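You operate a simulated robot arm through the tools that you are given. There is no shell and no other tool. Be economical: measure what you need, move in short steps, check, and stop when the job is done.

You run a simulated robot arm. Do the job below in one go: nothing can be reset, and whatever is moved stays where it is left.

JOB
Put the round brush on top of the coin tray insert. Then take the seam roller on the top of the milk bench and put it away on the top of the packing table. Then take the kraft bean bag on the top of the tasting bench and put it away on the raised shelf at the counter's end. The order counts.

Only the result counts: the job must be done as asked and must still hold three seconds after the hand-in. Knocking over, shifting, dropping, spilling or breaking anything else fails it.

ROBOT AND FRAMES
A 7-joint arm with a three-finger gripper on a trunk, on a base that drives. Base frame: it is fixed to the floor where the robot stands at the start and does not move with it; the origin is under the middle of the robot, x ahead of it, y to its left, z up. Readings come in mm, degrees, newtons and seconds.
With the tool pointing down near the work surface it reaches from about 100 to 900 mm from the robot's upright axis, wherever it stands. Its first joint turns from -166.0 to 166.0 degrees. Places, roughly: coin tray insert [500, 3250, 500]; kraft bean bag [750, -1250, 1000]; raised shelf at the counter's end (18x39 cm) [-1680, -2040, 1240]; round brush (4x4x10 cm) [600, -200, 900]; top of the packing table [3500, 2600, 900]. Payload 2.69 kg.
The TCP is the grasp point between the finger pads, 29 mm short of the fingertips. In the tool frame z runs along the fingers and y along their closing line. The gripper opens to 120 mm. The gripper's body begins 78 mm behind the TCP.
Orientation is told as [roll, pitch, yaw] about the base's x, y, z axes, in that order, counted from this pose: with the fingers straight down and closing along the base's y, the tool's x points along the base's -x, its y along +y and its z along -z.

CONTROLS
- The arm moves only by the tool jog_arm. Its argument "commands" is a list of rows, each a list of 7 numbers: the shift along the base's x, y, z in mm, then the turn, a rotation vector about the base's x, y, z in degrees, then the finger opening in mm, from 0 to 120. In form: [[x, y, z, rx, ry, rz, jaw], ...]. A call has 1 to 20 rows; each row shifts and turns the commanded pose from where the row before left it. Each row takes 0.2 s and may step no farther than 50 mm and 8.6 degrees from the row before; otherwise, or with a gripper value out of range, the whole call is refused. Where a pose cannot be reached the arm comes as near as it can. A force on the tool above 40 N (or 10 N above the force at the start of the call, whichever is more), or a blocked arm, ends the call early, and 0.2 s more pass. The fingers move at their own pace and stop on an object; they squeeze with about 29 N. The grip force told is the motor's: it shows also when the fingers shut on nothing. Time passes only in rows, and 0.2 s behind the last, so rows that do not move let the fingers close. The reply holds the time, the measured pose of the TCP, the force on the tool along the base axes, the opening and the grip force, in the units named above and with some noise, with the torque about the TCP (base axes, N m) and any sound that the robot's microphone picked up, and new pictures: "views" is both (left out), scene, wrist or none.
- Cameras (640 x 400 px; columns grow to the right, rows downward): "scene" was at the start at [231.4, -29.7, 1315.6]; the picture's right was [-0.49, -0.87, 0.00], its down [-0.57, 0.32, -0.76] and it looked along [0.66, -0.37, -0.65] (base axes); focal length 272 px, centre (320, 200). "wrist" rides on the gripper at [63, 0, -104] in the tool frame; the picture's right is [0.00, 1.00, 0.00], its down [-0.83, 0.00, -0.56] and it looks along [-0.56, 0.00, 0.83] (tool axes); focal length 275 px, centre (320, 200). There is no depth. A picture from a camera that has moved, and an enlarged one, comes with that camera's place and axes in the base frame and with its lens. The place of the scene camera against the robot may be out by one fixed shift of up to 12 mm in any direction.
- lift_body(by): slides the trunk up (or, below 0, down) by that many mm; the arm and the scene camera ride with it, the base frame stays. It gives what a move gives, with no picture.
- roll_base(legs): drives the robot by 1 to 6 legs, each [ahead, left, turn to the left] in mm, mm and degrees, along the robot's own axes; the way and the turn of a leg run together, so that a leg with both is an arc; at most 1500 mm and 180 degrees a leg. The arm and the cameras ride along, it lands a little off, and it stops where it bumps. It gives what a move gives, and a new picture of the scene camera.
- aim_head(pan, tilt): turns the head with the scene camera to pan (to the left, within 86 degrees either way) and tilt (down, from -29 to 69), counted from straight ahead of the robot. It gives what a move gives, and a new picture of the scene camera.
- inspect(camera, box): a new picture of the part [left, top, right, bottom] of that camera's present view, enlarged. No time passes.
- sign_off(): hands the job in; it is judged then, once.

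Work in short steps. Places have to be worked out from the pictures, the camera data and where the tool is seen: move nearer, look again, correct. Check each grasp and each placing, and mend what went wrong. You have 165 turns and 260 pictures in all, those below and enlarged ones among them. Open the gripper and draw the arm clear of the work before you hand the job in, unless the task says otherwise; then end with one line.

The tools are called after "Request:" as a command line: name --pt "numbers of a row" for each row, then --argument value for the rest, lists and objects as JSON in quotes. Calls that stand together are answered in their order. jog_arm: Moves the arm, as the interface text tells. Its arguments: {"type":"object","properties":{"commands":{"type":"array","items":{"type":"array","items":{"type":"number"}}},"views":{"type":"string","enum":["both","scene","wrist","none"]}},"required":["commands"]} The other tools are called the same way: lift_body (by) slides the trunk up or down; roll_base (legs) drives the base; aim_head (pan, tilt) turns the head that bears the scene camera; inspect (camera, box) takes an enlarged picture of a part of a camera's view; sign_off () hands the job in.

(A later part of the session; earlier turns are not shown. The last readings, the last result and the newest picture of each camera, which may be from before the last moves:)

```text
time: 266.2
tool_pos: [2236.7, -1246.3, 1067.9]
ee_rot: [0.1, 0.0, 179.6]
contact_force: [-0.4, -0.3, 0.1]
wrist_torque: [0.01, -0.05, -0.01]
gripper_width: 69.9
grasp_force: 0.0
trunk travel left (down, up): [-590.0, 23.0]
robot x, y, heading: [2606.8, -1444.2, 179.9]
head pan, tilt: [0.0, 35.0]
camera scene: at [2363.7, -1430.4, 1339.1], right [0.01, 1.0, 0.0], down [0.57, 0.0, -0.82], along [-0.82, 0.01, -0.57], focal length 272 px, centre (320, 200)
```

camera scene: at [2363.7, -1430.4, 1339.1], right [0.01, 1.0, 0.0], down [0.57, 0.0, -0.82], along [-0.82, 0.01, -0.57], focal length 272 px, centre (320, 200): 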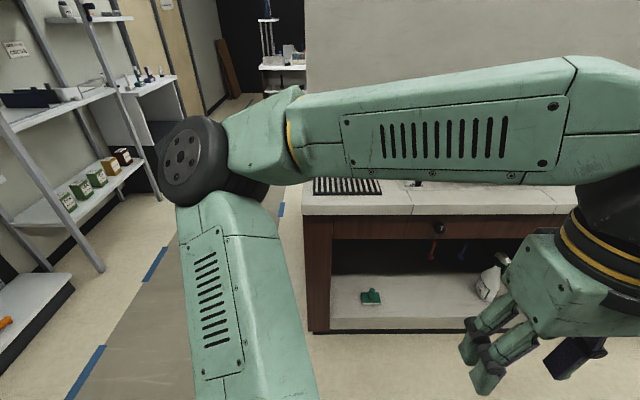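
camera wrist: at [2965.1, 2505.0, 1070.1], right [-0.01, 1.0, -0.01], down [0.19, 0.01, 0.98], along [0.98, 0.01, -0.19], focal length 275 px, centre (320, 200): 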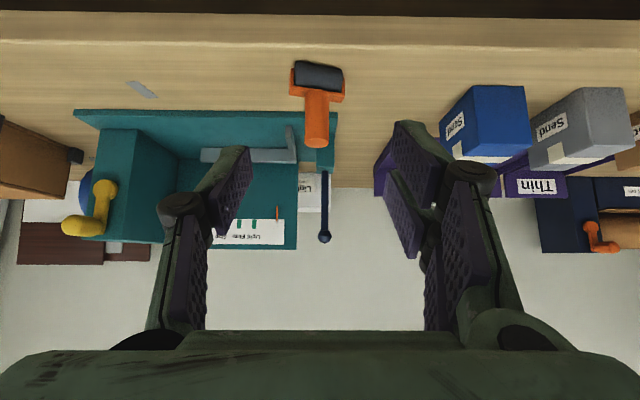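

The passage (y from -1470 to about -2780) is wide. I'll strafe south 650 mm, drive west to x≈750, and look at the bench end with the bag.

Request:
roll_base --legs '[[0, 660, 0], [1450, 0, 0], [400, 0, 0]]'

Request:
aim_head --pan -75 --tilt 20

```text
time: 280.8
tool_pos: [375.8, -1909.5, 1068.9]
ee_rot: [0.1, 0.1, 179.6]
contact_force: [-0.4, 0.1, -0.2]
wrist_torque: [0.01, -0.02, -0.04]
gripper_width: 70.1
grasp_force: 0.1
trunk travel left (down, up): [-590.0, 23.0]
robot x, y, heading: [745.1, -2106.7, 180.0]
head pan, tilt: [0.0, 35.0]
camera scene: at [502.2, -2093.9, 1338.9], right [0.01, 1.0, 0.0], down [0.57, 0.0, -0.82], along [-0.82, 0.01, -0.57], focal length 272 px, centre (320, 200)
```

scene: 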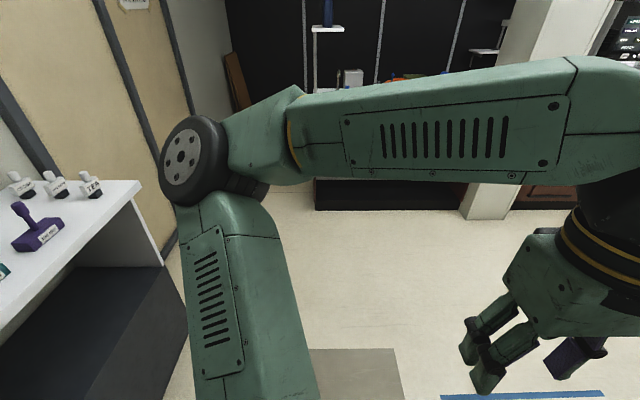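

```text
time: 282.3
tool_pos: [375.0, -1910.0, 1068.3]
ee_rot: [0.1, 0.0, 179.5]
contact_force: [-0.1, -0.1, 0.6]
wrist_torque: [-0.01, 0.0, 0.02]
gripper_width: 70.2
grasp_force: 0.1
trunk travel left (down, up): [-590.0, 23.0]
robot x, y, heading: [745.2, -2108.0, 179.6]
head pan, tilt: [-75.0, 20.0]
camera scene: at [567.2, -2004.5, 1362.9], right [0.97, 0.25, 0.0], down [0.09, -0.33, -0.94], along [-0.24, 0.91, -0.34], focal length 272 px, centre (320, 200)
```

scene: 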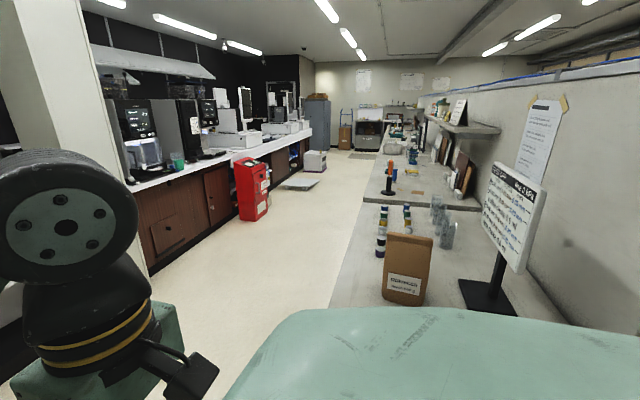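

Request:
inspect --camera "scene" --box '[340, 160, 560, 330]'

```text
2.35 times, centred on (450, 245) of scene
camera zoom: at [567.2, -2004.5, 1362.9], right [0.97, 0.25, 0.0], down [0.09, -0.33, -0.94], along [-0.24, 0.91, -0.34], focal length 639 px, centre (14, 94)
```

zoom: 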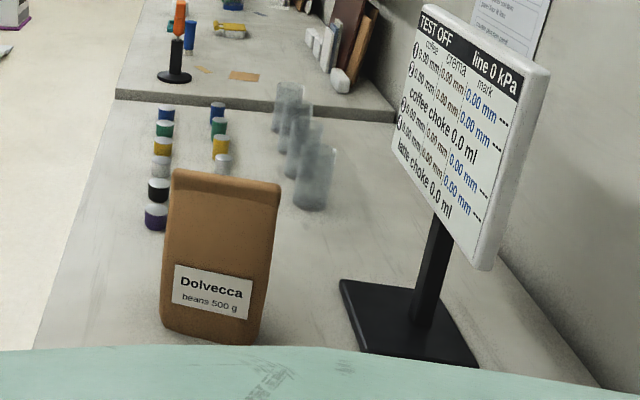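

The bag (500 g) stands with its label face south at about y≈-1400, x≈635. I'll take it from the west front side with the same 45° grip, closing across its thickness (y). Driving around to face +x there.

Request:
roll_base --legs '[[900, 0, 0], [0, 0, -90], [900, 0, 0], [0, 0, -90]]'

Request:
aim_head --pan -20 --tilt 35

```text
time: 299.2
tool_pos: [237.6, -1402.9, 1068.7]
ee_rot: [0.1, 0.0, -1.4]
contact_force: [0.1, 0.1, 0.4]
wrist_torque: [-0.01, 0.04, 0.02]
gripper_width: 69.9
grasp_force: 0.0
trunk travel left (down, up): [-590.0, 23.0]
robot x, y, heading: [-129.0, -1200.7, -1.2]
head pan, tilt: [-75.0, 20.0]
camera scene: at [50.6, -1281.6, 1362.9], right [-0.97, -0.24, 0.0], down [-0.08, 0.33, -0.94], along [0.22, -0.91, -0.34], focal length 272 px, centre (320, 200)
```

scene: 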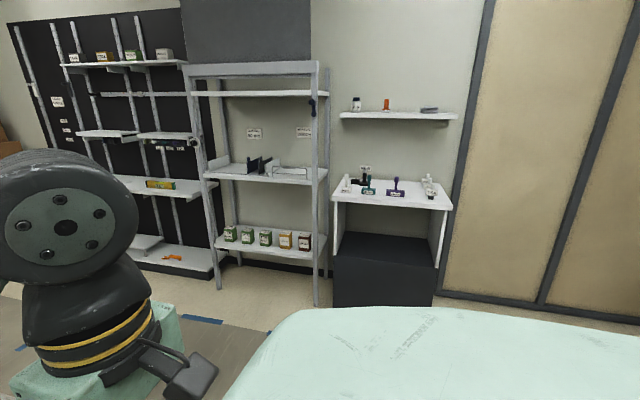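

```text
time: 300.5
tool_pos: [236.5, -1402.3, 1068.4]
ee_rot: [0.1, 0.1, -1.4]
contact_force: [0.6, -1.0, 0.1]
wrist_torque: [0.02, 0.01, -0.01]
gripper_width: 69.9
grasp_force: 0.1
trunk travel left (down, up): [-590.0, 23.0]
robot x, y, heading: [-127.7, -1201.3, -1.5]
head pan, tilt: [-20.0, 35.0]
camera scene: at [110.6, -1223.2, 1339.1], right [-0.36, -0.93, 0.0], down [-0.53, 0.21, -0.82], along [0.76, -0.3, -0.57], focal length 272 px, centre (320, 200)
```

scene: 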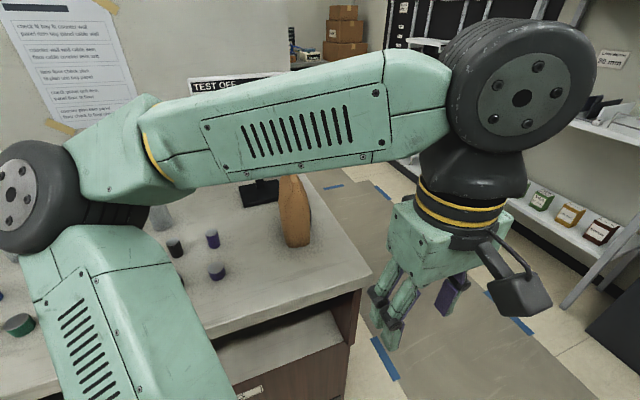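

From here the bag shows its narrow side: thickness ~76 mm, centre ≈(640,-1355), z 870–1045. I'll open fully, tilt to 45° and come in front of it.

Request:
jog_arm --pt "40 8 0 0 0 0 120" --pt "40 8 0 0 -7.5 0 120" --pt "40 8 0 0 -7.5 0 120" --pt "40 8 0 0 -7.5 0 120" --pt "40 8 0 0 -7.5 0 120" --pt "40 8 0 0 -7.5 0 120" --pt "40 0 0 0 -7.5 0 120" --pt "0 0 0 0 0 0 120"

```text
time: 302.3
tool_pos: [518.2, -1354.5, 1067.5]
ee_rot: [1.5, -45.1, -2.0]
contact_force: [0.1, 0.0, -0.1]
wrist_torque: [0.02, -0.02, 0.02]
gripper_width: 120.0
grasp_force: 0.0
trunk travel left (down, up): [-590.0, 23.0]
robot x, y, heading: [-131.2, -1203.3, -1.6]
head pan, tilt: [-20.0, 35.0]
camera scene: at [110.7, -1223.1, 1339.1], right [-0.36, -0.93, 0.0], down [-0.53, 0.21, -0.82], along [0.76, -0.3, -0.57], focal length 272 px, centre (320, 200)
camera wrist: at [399.7, -1354.3, 1097.7], right [0.01, 1.0, 0.02], down [0.19, -0.02, 0.98], along [0.98, -0.01, -0.19], focal length 275 px, centre (320, 200)
```

scene: 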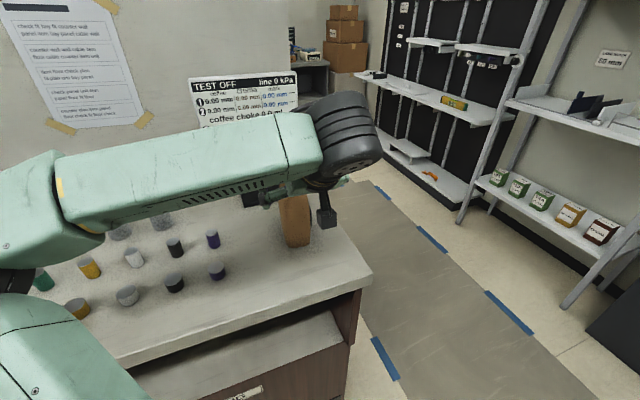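
wrist: 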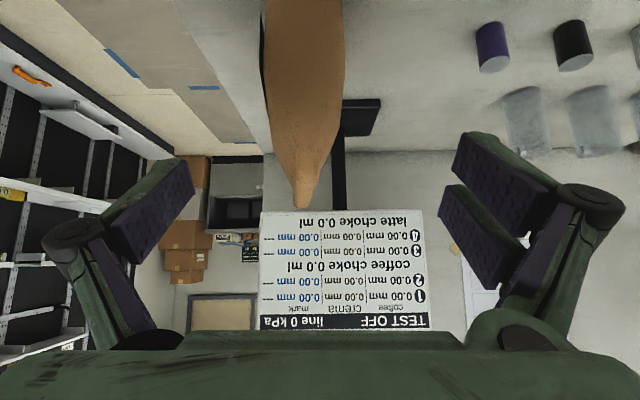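

Bag centre is at y≈-1367. I'll lower and advance partway, correcting y, and look again.

Request:
jog_arm --pt "0 -6 -25 0 0 0 120" --pt "10 -6 -25 0 0 0 120" --pt "20 0 -20 0 0 0 120" --pt "0 0 0 0 0 0 120" --views "wrist"

```text
time: 303.3
tool_pos: [546.1, -1366.5, 998.7]
ee_rot: [1.5, -45.1, -1.9]
contact_force: [-0.6, -1.0, 0.4]
wrist_torque: [-0.01, -0.01, 0.02]
gripper_width: 119.8
grasp_force: 0.1
trunk travel left (down, up): [-590.0, 23.0]
robot x, y, heading: [-124.9, -1199.5, -1.4]
head pan, tilt: [-20.0, 35.0]
camera wrist: at [427.1, -1366.4, 1027.9], right [0.01, 1.0, 0.01], down [0.19, -0.02, 0.98], along [0.98, -0.01, -0.19], focal length 275 px, centre (320, 200)
```

wrist: 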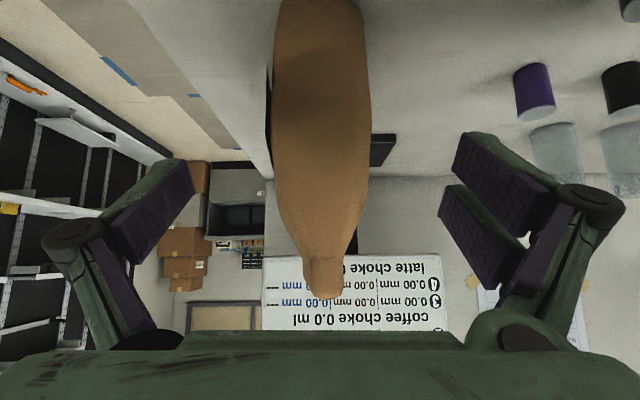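

Bag is centred between the fingers; top at z≈1058. I'll advance 78 mm, drop 14 mm and close.

Request:
jog_arm --pt "30 0 -7 0 0 0 120" --pt "30 0 -7 0 0 0 120" --pt "18 0 0 0 0 0 120" --pt "0 0 0 0 0 0 100" --pt "0 0 0 0 0 0 80" --pt "0 0 0 0 0 0 65" --pt "0 0 0 0 0 0 50" --pt "0 0 0 0 0 0 40" --pt "0 0 0 0 0 0 40" --pt "0 0 0 0 0 0 40"

```text
time: 305.5
tool_pos: [622.9, -1367.4, 985.2]
ee_rot: [1.5, -45.0, -2.0]
contact_force: [0.1, -4.0, 3.1]
wrist_torque: [-0.15, -0.09, -0.04]
gripper_width: 64.2
grasp_force: 28.8
trunk travel left (down, up): [-590.0, 23.0]
robot x, y, heading: [-127.7, -1199.7, -1.5]
head pan, tilt: [-20.0, 35.0]
camera scene: at [110.5, -1223.3, 1339.1], right [-0.36, -0.93, 0.0], down [-0.53, 0.21, -0.82], along [0.76, -0.3, -0.57], focal length 272 px, centre (320, 200)
camera wrist: at [504.4, -1366.6, 1014.6], right [0.01, 1.0, 0.01], down [0.19, -0.02, 0.98], along [0.98, -0.01, -0.19], focal length 275 px, centre (320, 200)
```

scene: 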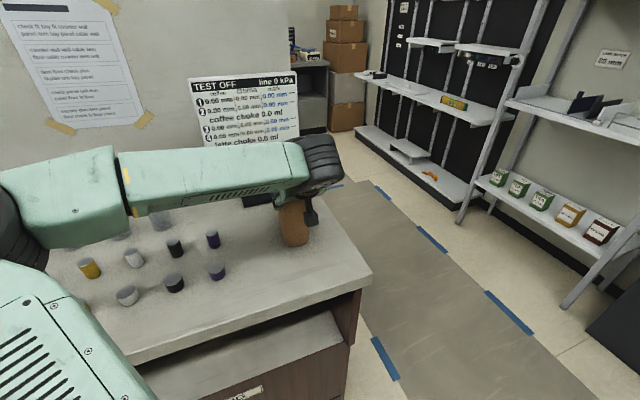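
wrist: 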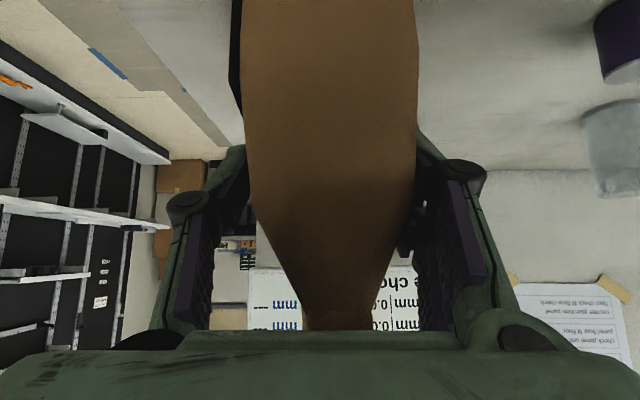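

The grip sits near where the bag starts tapering upward; a lower hold is safer. I'll open, go 27 mm lower, and close again.

Request:
jog_arm --pt "0 0 0 0 0 0 80" --pt "0 0 0 0 0 0 105" --pt "0 0 0 0 0 0 105" --pt "0 0 -14 0 0 0 105" --pt "0 0 -13 0 0 0 105" --pt "0 0 0 0 0 0 80" --pt "0 0 0 0 0 0 65" --pt "0 0 0 0 0 0 45" --pt "0 0 0 0 0 0 40" --pt "0 0 0 0 0 0 40" --pt "0 0 0 0 0 0 40" --views "wrist"

```text
time: 306.5
tool_pos: [625.5, -1368.6, 985.0]
ee_rot: [1.1, -46.3, -1.8]
contact_force: [-0.6, -1.5, 16.9]
wrist_torque: [0.06, 0.77, 0.1]
gripper_width: 105.0
grasp_force: 0.0
trunk travel left (down, up): [-590.0, 23.0]
robot x, y, heading: [-130.4, -1197.5, -1.4]
head pan, tilt: [-20.0, 35.0]
stopped in row 4: the force on the tool passed its limit at 49 N (the readings are from after the stop); the commanded pose is now the measured one
camera wrist: at [506.7, -1367.9, 1012.2], right [0.01, 1.0, 0.01], down [0.17, -0.01, 0.98], along [0.98, -0.01, -0.17], focal length 275 px, centre (320, 200)
```

wrist: 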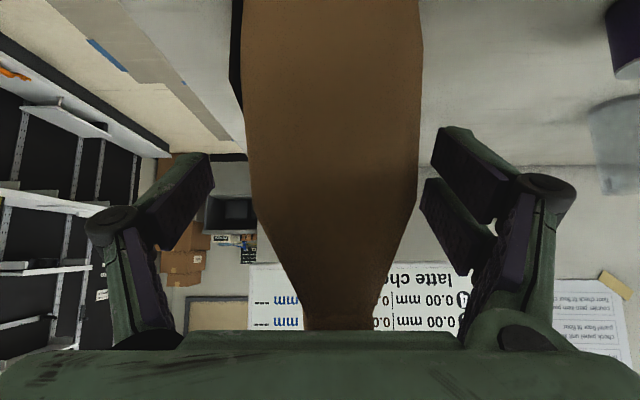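

The palm touched the bag's top while lowering. I'll back off, flatten the tilt to about 70°, lower, and look.

Request:
jog_arm --pt "-5 0 8 0 0 0 110" --pt "-30 0 6 0 0 0 110" --pt "-40 0 0 0 -8 0 110" --pt "-20 0 -10 0 -8 0 110" --pt "0 0 -15 0 -8 0 110" --pt "0 0 -15 0 0 0 110" --pt "0 0 0 0 0 0 110"

```text
time: 308.1
tool_pos: [533.6, -1369.3, 955.2]
ee_rot: [3.4, -69.9, -3.7]
contact_force: [-0.1, 0.6, 0.4]
wrist_torque: [-0.02, -0.01, -0.02]
gripper_width: 109.9
grasp_force: 0.1
out of reach, approached as far as the arm can: row 5
trunk travel left (down, up): [-590.0, 23.0]
robot x, y, heading: [-125.2, -1200.1, -1.3]
head pan, tilt: [-20.0, 35.0]
camera scene: at [110.6, -1223.1, 1339.1], right [-0.36, -0.93, 0.0], down [-0.53, 0.21, -0.82], along [0.76, -0.3, -0.57], focal length 272 px, centre (320, 200)
camera wrist: at [414.9, -1370.4, 932.8], right [0.01, 1.0, 0.02], down [-0.24, -0.01, 0.97], along [0.97, -0.01, 0.24], focal length 275 px, centre (320, 200)
```

scene: 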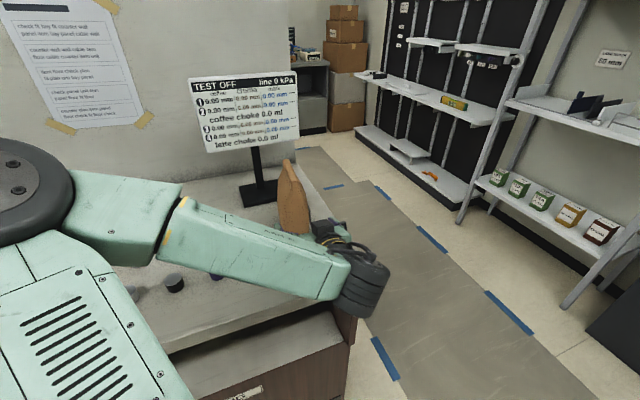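
wrist: 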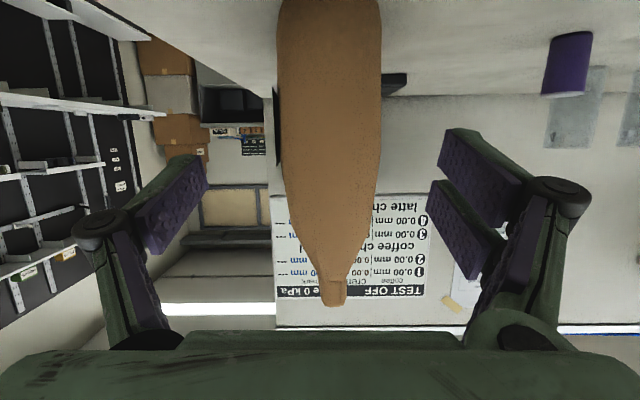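

The bag is intact and its near edge is at x≈605. I'll advance 108 mm and close.

Request:
jog_arm --pt "36 1 0 0 0 0 110" --pt "36 1 0 0 0 0 110" --pt "36 0 0 0 0 0 110" --pt "0 0 0 0 0 0 110" --views "wrist"

```text
time: 309.1
tool_pos: [639.5, -1366.1, 955.7]
ee_rot: [3.4, -69.9, -3.7]
contact_force: [0.2, -0.5, -1.0]
wrist_torque: [0.03, -0.01, -0.02]
gripper_width: 109.8
grasp_force: 0.0
trunk travel left (down, up): [-590.0, 23.0]
robot x, y, heading: [-130.8, -1199.0, -1.4]
head pan, tilt: [-20.0, 35.0]
camera wrist: at [520.8, -1366.8, 933.2], right [0.01, 1.0, 0.02], down [-0.24, -0.01, 0.97], along [0.97, -0.01, 0.24], focal length 275 px, centre (320, 200)
```

wrist: 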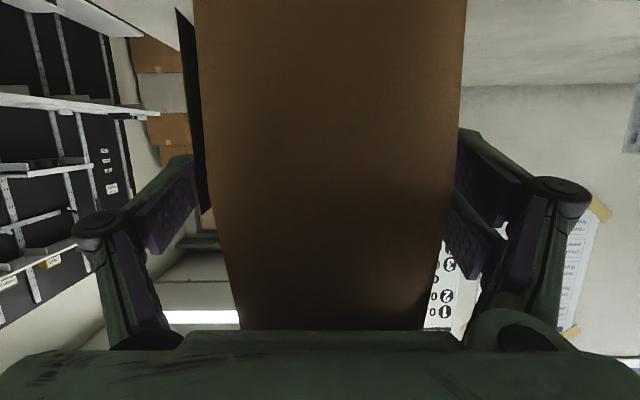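

The bag is fully between the fingers. Closing now.

Request:
jog_arm --pt "0 2 0 0 0 0 90" --pt "0 0 0 0 0 0 75" --pt "0 0 0 0 0 0 60" --pt "0 0 0 0 0 0 45" --pt "0 0 0 0 0 0 35" --pt "0 0 0 0 0 0 35" --pt "0 0 0 0 0 0 35" --pt "0 0 0 0 0 0 35" --views "none"

Request:
jog_arm --pt "0 0 15 0 0 0 35" --pt "0 0 30 0 0 0 35" --pt "0 0 30 0 0 0 35" --pt "0 0 0 0 0 0 35"

```text
time: 310.9
tool_pos: [640.6, -1365.2, 955.8]
ee_rot: [3.2, -69.9, -3.6]
contact_force: [-0.3, -3.1, 2.5]
wrist_torque: [-0.29, -0.06, -0.05]
gripper_width: 66.4
grasp_force: 29.2
trunk travel left (down, up): [-590.0, 23.0]
robot x, y, heading: [-129.9, -1195.5, -1.2]
head pan, tilt: [-20.0, 35.0]
```

```text
time: 311.9
tool_pos: [640.3, -1366.4, 1030.6]
ee_rot: [3.5, -69.9, -3.7]
contact_force: [0.0, 0.6, -5.6]
wrist_torque: [-0.01, -0.02, -0.01]
gripper_width: 66.1
grasp_force: 29.4
trunk travel left (down, up): [-590.0, 23.0]
robot x, y, heading: [-131.0, -1198.8, -1.2]
head pan, tilt: [-20.0, 35.0]
camera scene: at [111.2, -1223.2, 1338.9], right [-0.36, -0.93, 0.0], down [-0.53, 0.21, -0.82], along [0.76, -0.3, -0.57], focal length 272 px, centre (320, 200)
camera wrist: at [522.9, -1365.6, 1008.8], right [0.01, 1.0, 0.02], down [-0.24, -0.01, 0.97], along [0.97, -0.01, 0.24], focal length 275 px, centre (320, 200)
```

scene: 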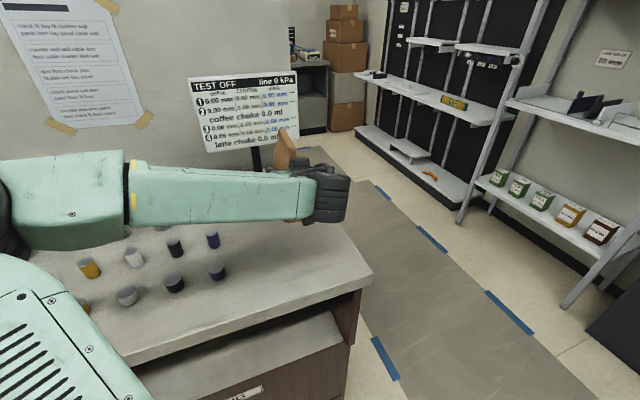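
wrist: 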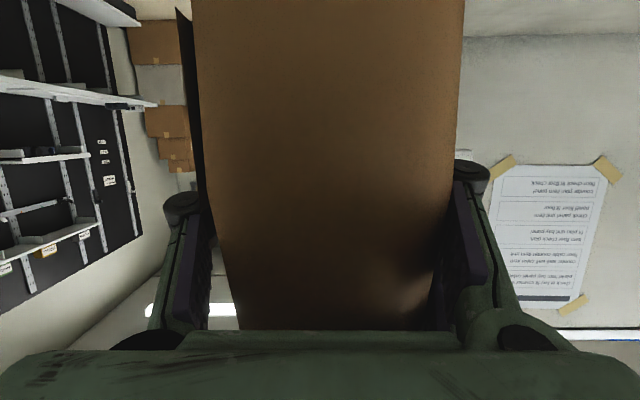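

Bag lifted cleanly (≈5.6 N load). I'll back the base away from the bench, raise the trunk and then lift the bag to shelf height.

Request:
roll_base --legs '[[-330, 0, 0]]'

Request:
lift_body --by 22

Request:
jog_arm --pt "0 0 45 0 0 0 35" --pt "0 0 45 0 0 0 35" --pt "0 0 45 0 0 0 35" --pt "0 0 45 0 0 0 35" --pt "0 0 45 0 0 0 35" --pt "0 0 45 0 0 0 35" --pt "0 0 30 0 0 0 35" --pt "0 0 0 0 0 0 35"

```text
time: 314.1
tool_pos: [307.4, -1360.5, 1030.3]
ee_rot: [3.4, -69.9, -3.9]
contact_force: [0.2, 0.4, -4.5]
wrist_torque: [0.0, -0.03, 0.01]
gripper_width: 66.1
grasp_force: 29.0
trunk travel left (down, up): [-590.0, 23.0]
robot x, y, heading: [-465.4, -1188.8, -1.4]
head pan, tilt: [-20.0, 35.0]
camera scene: at [-224.3, -1215.8, 1339.1], right [-0.37, -0.93, 0.0], down [-0.53, 0.21, -0.82], along [0.76, -0.3, -0.57], focal length 272 px, centre (320, 200)
```

scene: 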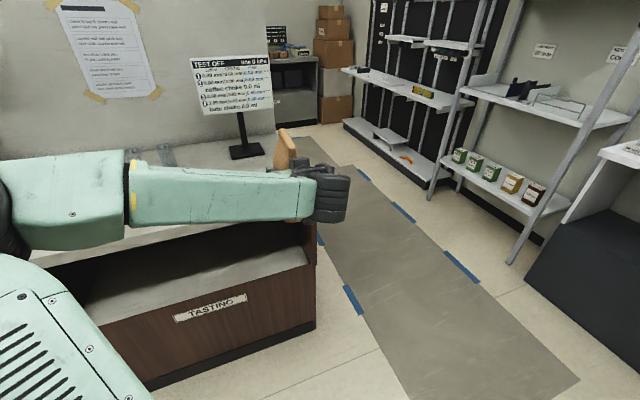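

```text
time: 314.8
tool_pos: [306.3, -1360.5, 1051.9]
ee_rot: [3.5, -69.8, -3.8]
contact_force: [0.3, -1.5, -5.0]
wrist_torque: [-0.01, -0.02, -0.01]
gripper_width: 66.0
grasp_force: 28.9
trunk travel left (down, up): [-612.0, 1.0]
robot x, y, heading: [-466.5, -1188.4, -1.4]
head pan, tilt: [-20.0, 35.0]
```

```text
time: 316.6
tool_pos: [305.2, -1360.3, 1351.5]
ee_rot: [3.4, -69.8, -3.9]
contact_force: [0.1, -0.6, -4.4]
wrist_torque: [0.0, -0.01, -0.06]
gripper_width: 66.2
grasp_force: 28.6
trunk travel left (down, up): [-612.0, 1.0]
robot x, y, heading: [-462.5, -1195.2, -1.4]
head pan, tilt: [-20.0, 35.0]
camera scene: at [-223.8, -1215.7, 1360.9], right [-0.37, -0.93, 0.0], down [-0.53, 0.21, -0.82], along [0.76, -0.3, -0.57], focal length 272 px, centre (320, 200)
camera wrist: at [185.6, -1359.1, 1330.4], right [0.01, 1.0, 0.02], down [-0.24, -0.01, 0.97], along [0.97, -0.01, 0.24], focal length 275 px, centre (320, 200)
```

scene: 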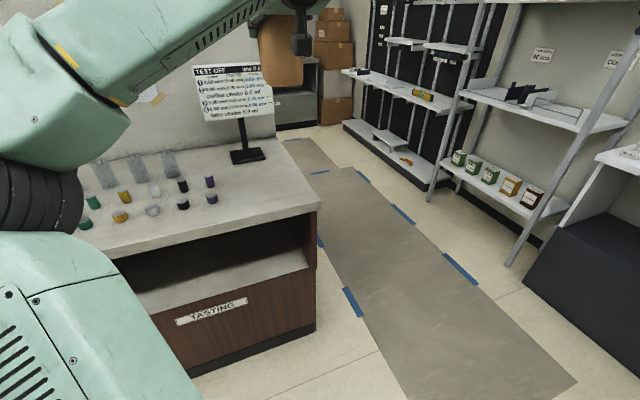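
wrist: 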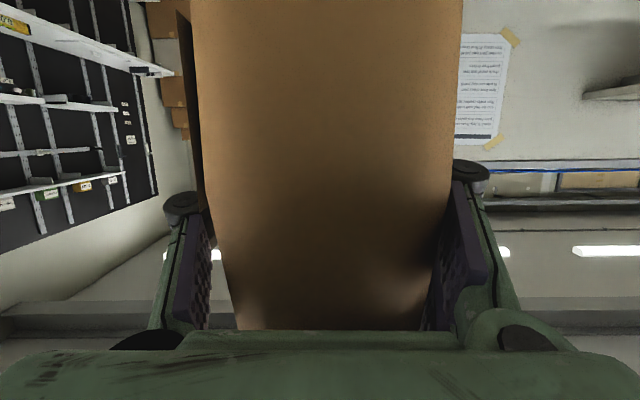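

At z≈1351 with the bag secure. I'll turn right to face south and look west at the shelf.

Request:
roll_base --legs '[[0, 0, -88.6]]'

Request:
aim_head --pan -70 --tilt 15

```text
time: 320.7
tool_pos: [-586.8, -1968.6, 1352.0]
ee_rot: [3.4, -69.8, -90.6]
contact_force: [-0.6, -0.3, -5.0]
wrist_torque: [-0.01, 0.0, -0.01]
gripper_width: 65.9
grasp_force: 29.0
trunk travel left (down, up): [-612.0, 1.0]
robot x, y, heading: [-467.0, -1190.2, -88.0]
head pan, tilt: [-20.0, 35.0]
camera scene: at [-484.7, -1419.2, 1360.9], right [-0.95, 0.31, 0.0], down [0.18, 0.55, -0.82], along [-0.26, -0.78, -0.57], focal length 272 px, centre (320, 200)
```

scene: 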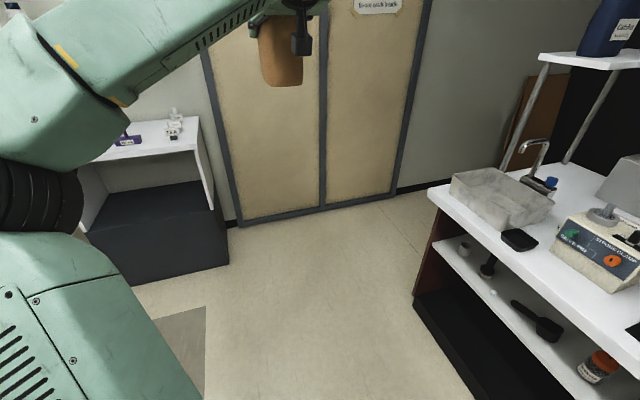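

```text
time: 321.9
tool_pos: [-587.6, -1968.6, 1352.1]
ee_rot: [3.4, -69.7, -90.5]
contact_force: [0.4, 0.7, -5.5]
wrist_torque: [-0.01, -0.04, -0.01]
gripper_width: 66.0
grasp_force: 29.1
trunk travel left (down, up): [-612.0, 1.0]
robot x, y, heading: [-462.7, -1192.3, -88.0]
head pan, tilt: [-70.0, 15.0]
camera scene: at [-543.9, -1370.3, 1392.9], right [-0.37, 0.93, 0.0], down [0.24, 0.1, -0.97], along [-0.9, -0.36, -0.26], focal length 272 px, centre (320, 200)
```

scene: 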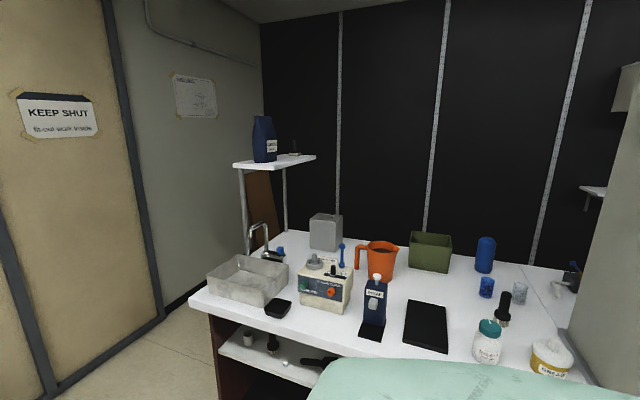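

Request:
inspect --camera "scene" --box '[200, 90, 360, 260]'

```text
2.35 times, centred on (280, 175) of scene
camera zoom: at [-543.9, -1370.3, 1392.9], right [-0.37, 0.93, 0.0], down [0.24, 0.1, -0.97], along [-0.9, -0.36, -0.26], focal length 639 px, centre (414, 259)
```

zoom: 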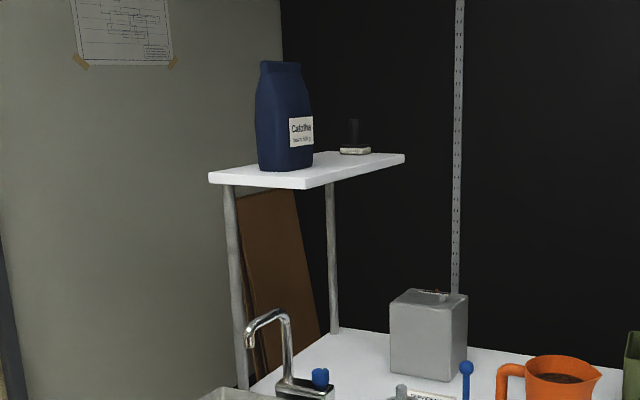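

The shelf plate spans about x -1455…-1850, y -2135…-1935, with a blue bag near its middle-south part. The free spot is the front part, around (-1520, -2005). I'll raise the bag a bit, then drive south, turn west and look.

Request:
jog_arm --pt "0 0 20 0 0 0 35" --pt "0 0 25 0 0 0 35" --pt "0 0 0 0 0 0 35" --views "none"

Request:
roll_base --legs '[[500, 0, 0], [0, 0, -92], [0, 430, 0]]'

Request:
aim_head --pan 10 --tilt 15

```text
time: 322.7
tool_pos: [-587.3, -1967.4, 1397.0]
ee_rot: [3.4, -69.8, -90.5]
contact_force: [0.6, 0.0, -5.0]
wrist_torque: [-0.04, 0.05, -0.01]
gripper_width: 66.0
grasp_force: 29.1
trunk travel left (down, up): [-612.0, 1.0]
robot x, y, heading: [-464.0, -1191.8, -88.4]
head pan, tilt: [-70.0, 15.0]
```

```text
time: 333.2
tool_pos: [-1230.1, -1943.5, 1398.0]
ee_rot: [3.3, -69.7, 176.1]
contact_force: [0.2, -0.2, -5.6]
wrist_torque: [0.0, -0.01, 0.02]
gripper_width: 66.2
grasp_force: 28.8
trunk travel left (down, up): [-612.0, 1.0]
robot x, y, heading: [-459.8, -2114.8, 178.1]
head pan, tilt: [-70.0, 15.0]
camera scene: at [-645.3, -2010.8, 1393.0], right [0.95, 0.31, 0.0], down [0.08, -0.25, -0.97], along [-0.3, 0.92, -0.26], focal length 272 px, centre (320, 200)
```

scene: 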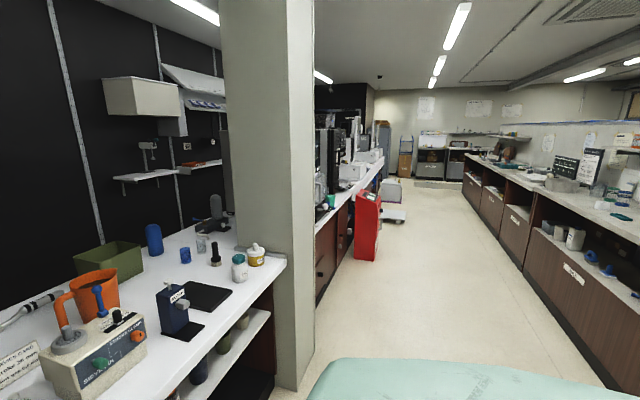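

```text
time: 334.7
tool_pos: [-1228.8, -1943.6, 1398.2]
ee_rot: [3.4, -69.7, 175.9]
contact_force: [-0.2, 0.2, -4.7]
wrist_torque: [-0.01, 0.0, 0.04]
gripper_width: 65.9
grasp_force: 29.2
trunk travel left (down, up): [-612.0, 1.0]
robot x, y, heading: [-458.7, -2118.0, 178.4]
head pan, tilt: [10.0, 15.0]
camera scene: at [-708.4, -2112.7, 1392.9], right [-0.14, 0.99, 0.0], down [0.26, 0.04, -0.97], along [-0.96, -0.14, -0.26], focal length 272 px, centre (320, 200)
```

scene: 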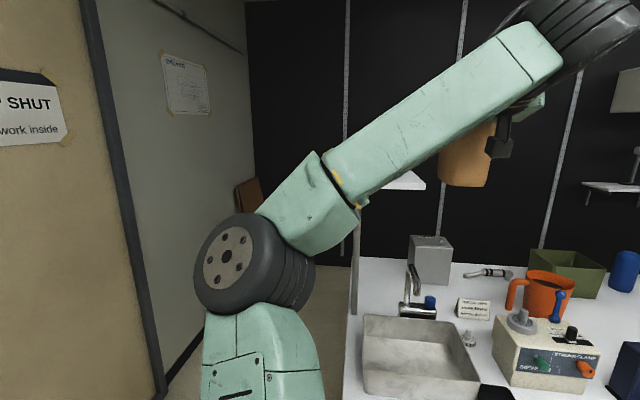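

Request:
inspect --camera "scene" --box '[330, 110, 530, 250]'

Request:
inspect --camera "wrist" --box '[0, 0, 640, 400]'

```text
2.86 times, centred on (430, 180) of scene
camera zoom: at [-708.4, -2112.7, 1392.9], right [-0.14, 0.99, 0.0], down [0.26, 0.04, -0.97], along [-0.96, -0.14, -0.26], focal length 776 px, centre (6, 257)
```

zoom: 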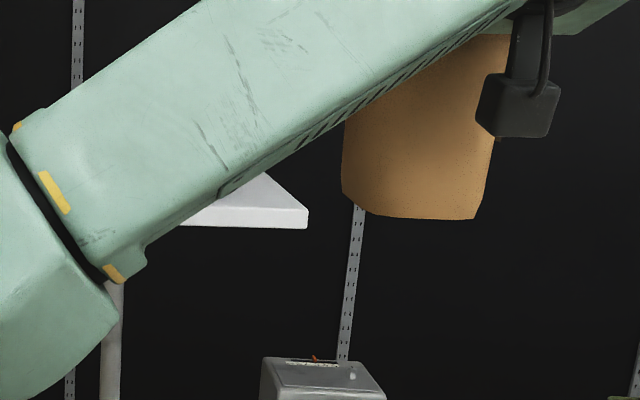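

```text
1.00 times, centred on (320, 200) of wrist (not enlarged: the box is as wide or as high as the picture)
camera zoom: at [-1110.1, -1947.2, 1375.4], right [-0.01, -1.0, 0.02], down [0.24, 0.01, 0.97], along [-0.97, 0.02, 0.24], focal length 275 px, centre (320, 200)
```

zoom: 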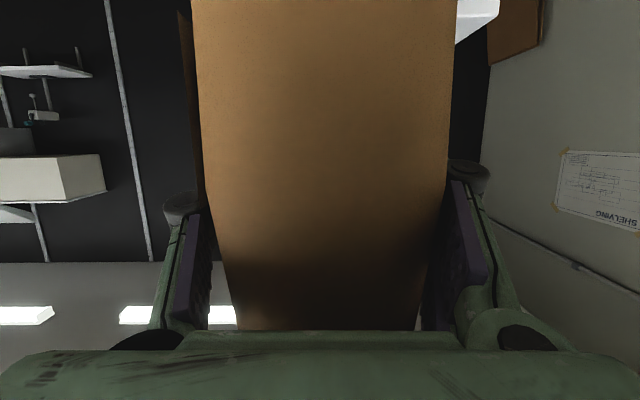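

The plate's near-right corner triangulates to (-1460,-1937, z≈1242). The bag bottom is at about TCP-99, so I have ~55 mm clearance. Target TCP ≈(-1517,-1987). I'll drive 190 mm forward with a small strafe, then fine-tune with the arm.

Request:
roll_base --legs '[[0, 48, 0], [180, 0, 0]]'

```text
time: 336.9
tool_pos: [-1414.1, -1990.1, 1395.7]
ee_rot: [3.4, -69.7, 176.1]
contact_force: [-0.8, 0.7, -4.6]
wrist_torque: [-0.01, 0.05, -0.04]
gripper_width: 65.8
grasp_force: 29.6
trunk travel left (down, up): [-612.0, 1.0]
robot x, y, heading: [-640.8, -2156.2, 178.4]
head pan, tilt: [10.0, 15.0]
camera scene: at [-892.1, -2156.7, 1392.7], right [-0.15, 0.99, 0.0], down [0.26, 0.04, -0.97], along [-0.96, -0.14, -0.26], focal length 272 px, centre (320, 200)
```

scene: 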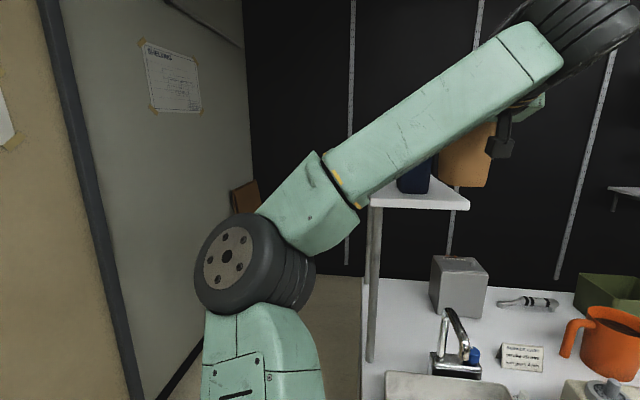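

Request:
inspect --camera "scene" --box '[340, 110, 520, 230]'

```text
3.33 times, centred on (430, 170) of scene
camera zoom: at [-892.1, -2156.7, 1392.7], right [-0.15, 0.99, 0.0], down [0.26, 0.04, -0.97], along [-0.96, -0.14, -0.26], focal length 905 px, centre (-47, 300)
```

zoom: 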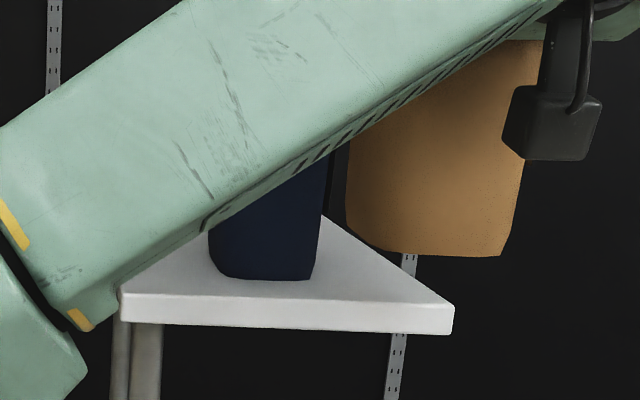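

The blue bag sits closer to the front than I thought, and my view is partly blocked by the forearm. I'll turn to face north (clear sweep) and pan left to look at the shelf unobstructed.

Request:
roll_base --legs '[[0, 0, -88.4]]'

Request:
aim_head --pan 80 --tilt 12

Request:
inspect --camera "scene" --box '[120, 80, 360, 230]'

```text
time: 341.2
tool_pos: [-462.6, -1393.4, 1398.5]
ee_rot: [3.4, -69.9, 85.1]
contact_force: [-0.4, 0.0, -5.6]
wrist_torque: [0.01, 0.0, 0.0]
gripper_width: 66.3
grasp_force: 29.1
trunk travel left (down, up): [-612.0, 1.0]
robot x, y, heading: [-644.6, -2161.1, 87.6]
head pan, tilt: [10.0, 15.0]
camera scene: at [-647.9, -1898.5, 1392.9], right [0.99, 0.13, 0.0], down [0.03, -0.26, -0.97], along [-0.13, 0.96, -0.26], focal length 272 px, centre (320, 200)
```

scene: 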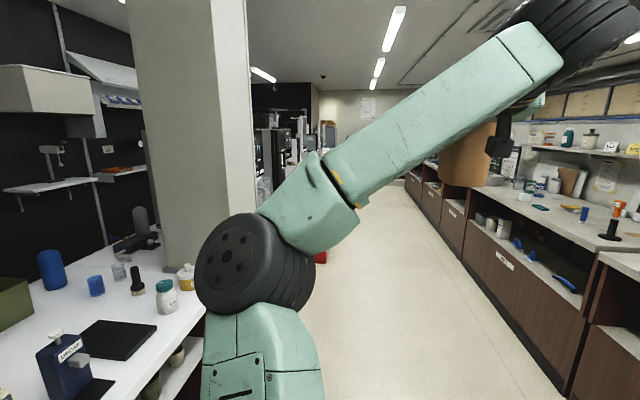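

```text
time: 342.6
tool_pos: [-462.0, -1393.2, 1397.2]
ee_rot: [3.5, -69.8, 85.2]
contact_force: [-0.7, 0.0, -4.5]
wrist_torque: [0.02, 0.0, -0.01]
gripper_width: 65.9
grasp_force: 29.3
trunk travel left (down, up): [-612.0, 1.0]
robot x, y, heading: [-644.0, -2155.6, 87.6]
head pan, tilt: [80.0, 12.0]
camera scene: at [-726.7, -1970.9, 1397.9], right [0.22, 0.98, 0.0], down [0.2, -0.05, -0.98], along [-0.95, 0.21, -0.21], focal length 272 px, centre (320, 200)
```

scene: 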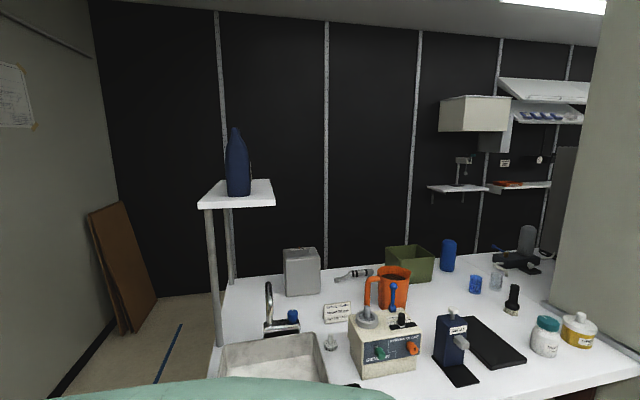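

```text
2.67 times, centred on (240, 155) of scene
camera zoom: at [-726.7, -1970.9, 1397.9], right [0.22, 0.98, 0.0], down [0.2, -0.05, -0.98], along [-0.95, 0.21, -0.21], focal length 724 px, centre (533, 320)
```

zoom: 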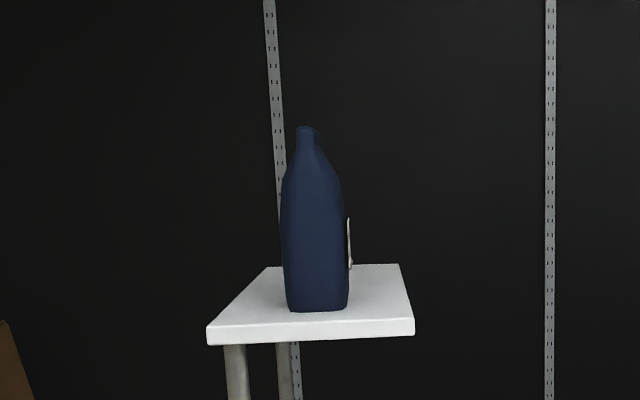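

Clear view: the blue bag is centred on the plate with 52 mm free in front and 66 mm free on its north side; plate corner NE ≈(-1458,-1936,1246). I'll set our bag in the north-east corner beside it first, then shift it deeper. Moving back 60 mm east and turning west again.

Request:
roll_base --legs '[[0, -60, 0], [0, 0, 91.4]]'

Request:
aim_head --pan 5 --tilt 15

```text
time: 347.8
tool_pos: [-1352.6, -1997.0, 1396.9]
ee_rot: [3.4, -69.7, 176.5]
contact_force: [0.2, -0.2, -4.7]
wrist_torque: [0.02, 0.0, 0.0]
gripper_width: 66.0
grasp_force: 29.4
trunk travel left (down, up): [-612.0, 1.0]
robot x, y, heading: [-583.0, -2163.2, 178.9]
head pan, tilt: [80.0, 12.0]
camera scene: at [-755.6, -2238.3, 1397.9], right [-0.98, 0.19, 0.0], down [0.04, 0.2, -0.98], along [-0.19, -0.96, -0.21], focal length 272 px, centre (320, 200)
```

scene: 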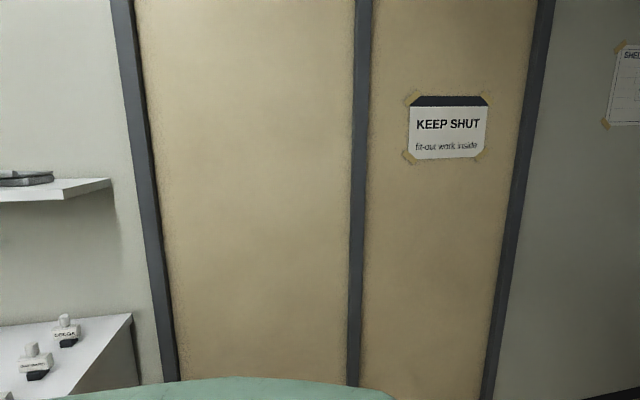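

```text
time: 349.2
tool_pos: [-1352.0, -1997.6, 1397.7]
ee_rot: [3.4, -69.9, 176.3]
contact_force: [0.2, 0.0, -4.8]
wrist_torque: [0.01, -0.04, -0.02]
gripper_width: 66.2
grasp_force: 29.0
trunk travel left (down, up): [-612.0, 1.0]
robot x, y, heading: [-580.8, -2162.8, 178.7]
head pan, tilt: [5.0, 15.0]
camera scene: at [-830.7, -2153.0, 1392.9], right [-0.07, 1.0, 0.0], down [0.26, 0.02, -0.97], along [-0.96, -0.07, -0.26], focal length 272 px, centre (320, 200)
```

scene: 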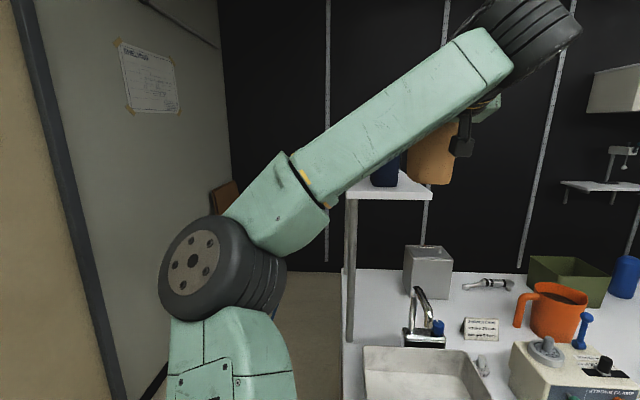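

I'll shift the bag north to y≈-1960 and then west to x≈-1440, still above the plate, and check relative positions.

Request:
jog_arm --pt "0 19 0 0 0 0 35" --pt "0 19 0 0 0 0 35" --pt "-30 0 0 0 0 0 35" --pt "-30 0 0 0 0 0 35" --pt "-28 0 -15 0 0 0 35" --pt "0 0 0 0 0 0 35" --views "none"

Request:
inspect --camera "scene" --box '[330, 100, 510, 220]'

```text
time: 350.6
tool_pos: [-1442.1, -1958.5, 1382.8]
ee_rot: [3.4, -69.8, 176.4]
contact_force: [-0.5, -0.6, -5.5]
wrist_torque: [0.03, -0.03, 0.0]
gripper_width: 66.2
grasp_force: 29.3
trunk travel left (down, up): [-612.0, 1.0]
robot x, y, heading: [-582.1, -2162.8, 179.1]
head pan, tilt: [5.0, 15.0]
```

```text
3.33 times, centred on (420, 160) of scene
camera zoom: at [-830.4, -2152.9, 1393.0], right [-0.07, 1.0, 0.0], down [0.26, 0.02, -0.97], along [-0.96, -0.06, -0.26], focal length 905 px, centre (-13, 333)
```

zoom: 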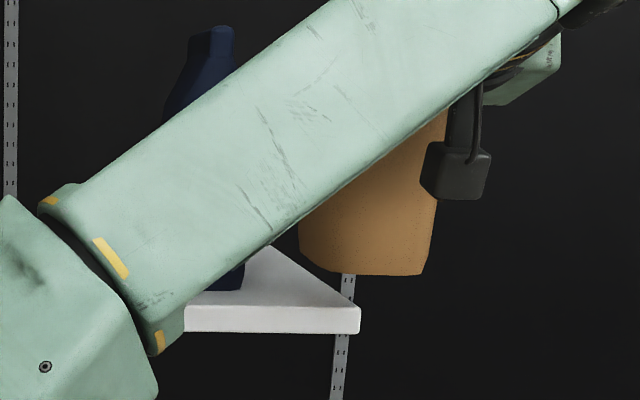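

Relative to the plate the bag overhangs north by ~14 mm and has ~21 mm gap to the blue bag. I'll shift 6 mm south, 27 mm west and lower 25 mm.

Request:
jog_arm --pt "-14 -6 0 0 0 0 35" --pt "-13 0 -10 0 0 0 35" --pt "0 0 -15 0 0 0 35" --pt "0 0 0 0 0 0 35" --views "none"

Request:
inspect --camera "scene" --box '[330, 100, 510, 220]'

```text
time: 351.6
tool_pos: [-1467.9, -1965.8, 1355.4]
ee_rot: [3.4, -69.7, 176.4]
contact_force: [-0.9, 0.7, -5.2]
wrist_torque: [-0.03, 0.01, 0.0]
gripper_width: 66.0
grasp_force: 29.0
trunk travel left (down, up): [-612.0, 1.0]
robot x, y, heading: [-588.0, -2162.8, 178.9]
head pan, tilt: [5.0, 15.0]
```

```text
3.33 times, centred on (420, 160) of scene
camera zoom: at [-830.8, -2152.9, 1392.9], right [-0.07, 1.0, 0.0], down [0.26, 0.02, -0.97], along [-0.96, -0.06, -0.26], focal length 905 px, centre (-13, 333)
```

zoom: 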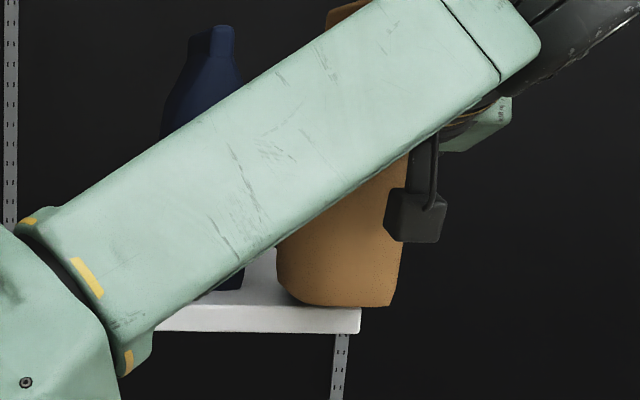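

Good relative placement (7 mm north overhang, ~14 mm to the blue bag). Lowering gently to contact.

Request:
jog_arm --pt "0 0 -3 0 0 0 35" --pt "0 0 -2 0 0 0 35" --pt "0 0 -2 0 0 0 35" --pt "0 0 0 0 0 0 35" --views "none"

Request:
jog_arm --pt "0 0 -2 0 0 0 35" --pt "0 0 -1 0 0 0 35" --pt "0 0 0 0 0 0 35" --views "none"

Request:
jog_arm --pt "0 0 -2 0 0 0 35" --pt "0 0 -1 0 0 0 35" --pt "0 0 0 0 0 0 35" --views "none"

```text
time: 352.6
tool_pos: [-1467.7, -1965.1, 1349.9]
ee_rot: [3.5, -69.7, 176.3]
contact_force: [-0.2, -1.0, -4.9]
wrist_torque: [-0.01, 0.0, 0.04]
gripper_width: 66.0
grasp_force: 28.7
trunk travel left (down, up): [-612.0, 1.0]
robot x, y, heading: [-580.3, -2162.3, 178.9]
head pan, tilt: [5.0, 15.0]
```

```text
time: 353.4
tool_pos: [-1468.0, -1966.5, 1346.6]
ee_rot: [3.4, -69.8, 176.5]
contact_force: [0.1, -0.1, -5.9]
wrist_torque: [0.03, -0.01, 0.01]
gripper_width: 66.2
grasp_force: 28.9
trunk travel left (down, up): [-612.0, 1.0]
robot x, y, heading: [-581.4, -2161.5, 179.0]
head pan, tilt: [5.0, 15.0]
```

```text
time: 354.2
tool_pos: [-1468.4, -1965.2, 1346.1]
ee_rot: [3.3, -69.9, 176.6]
contact_force: [-4.4, 0.2, 6.7]
wrist_torque: [0.34, 0.3, 0.1]
gripper_width: 66.2
grasp_force: 29.2
trunk travel left (down, up): [-612.0, 1.0]
robot x, y, heading: [-579.0, -2161.9, 178.6]
head pan, tilt: [5.0, 15.0]
```

Contact made. The bag's centre would be only ~15 mm inside the front edge, so I'll lift 5 mm, go 18 mm deeper (gap to the blue bag allows the finger) and 3 mm north, and check the picture.

Request:
jog_arm --pt "0 0 6 0 0 0 35" --pt "-9 3 1 0 0 0 35" --pt "-9 0 0 0 0 0 35" --pt "0 0 0 0 0 0 35" --views "none"

Request:
inspect --camera "scene" --box '[340, 110, 490, 210]'

Request:
inspect --camera "wrist" --box '[0, 0, 640, 400]'

```text
time: 355.2
tool_pos: [-1485.1, -1962.7, 1351.3]
ee_rot: [3.5, -69.7, 176.3]
contact_force: [0.9, -0.4, -5.6]
wrist_torque: [-0.03, 0.02, 0.04]
gripper_width: 66.2
grasp_force: 29.0
trunk travel left (down, up): [-612.0, 1.0]
robot x, y, heading: [-583.3, -2164.6, 178.9]
head pan, tilt: [5.0, 15.0]
```

```text
4.00 times, centred on (415, 160) of scene
camera zoom: at [-830.8, -2152.9, 1392.9], right [-0.07, 1.0, 0.0], down [0.26, 0.02, -0.97], along [-0.96, -0.06, -0.26], focal length 1086 px, centre (-60, 360)
```

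zoom: 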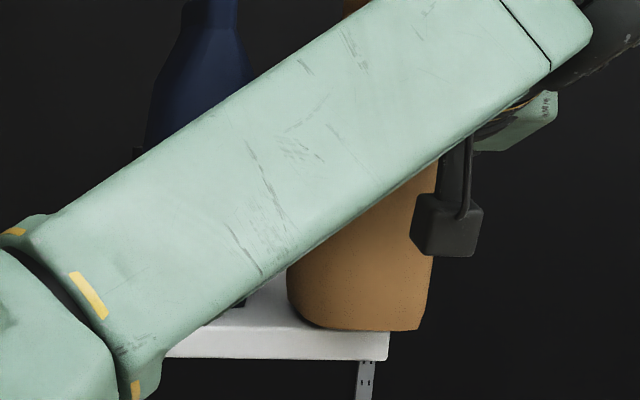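

```text
1.00 times, centred on (320, 200) of wrist (not enlarged: the box is as wide or as high as the picture)
camera zoom: at [-1365.8, -1963.7, 1329.5], right [0.0, -1.0, 0.02], down [0.23, 0.02, 0.97], along [-0.97, 0.01, 0.23], focal length 275 px, centre (320, 200)
```

zoom: 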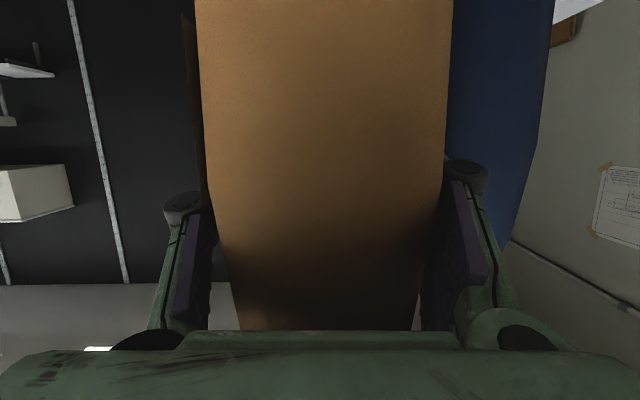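

The blue bag appears with ample lateral gap (~25 mm) from our bag's south face. I'll lower to contact and open slightly.

Request:
jog_arm --pt "0 0 -3 0 0 0 35" --pt "0 0 -2 0 0 0 35" --pt "0 0 -1.5 0 0 0 35" --pt "0 0 0 0 0 0 35" --views "none"

```text
time: 356.2
tool_pos: [-1484.7, -1961.2, 1345.0]
ee_rot: [3.3, -69.9, 176.6]
contact_force: [-3.8, 1.3, 7.2]
wrist_torque: [0.36, 0.13, 0.17]
gripper_width: 66.2
grasp_force: 29.4
trunk travel left (down, up): [-612.0, 1.0]
robot x, y, heading: [-582.6, -2162.6, 178.6]
head pan, tilt: [5.0, 15.0]
```

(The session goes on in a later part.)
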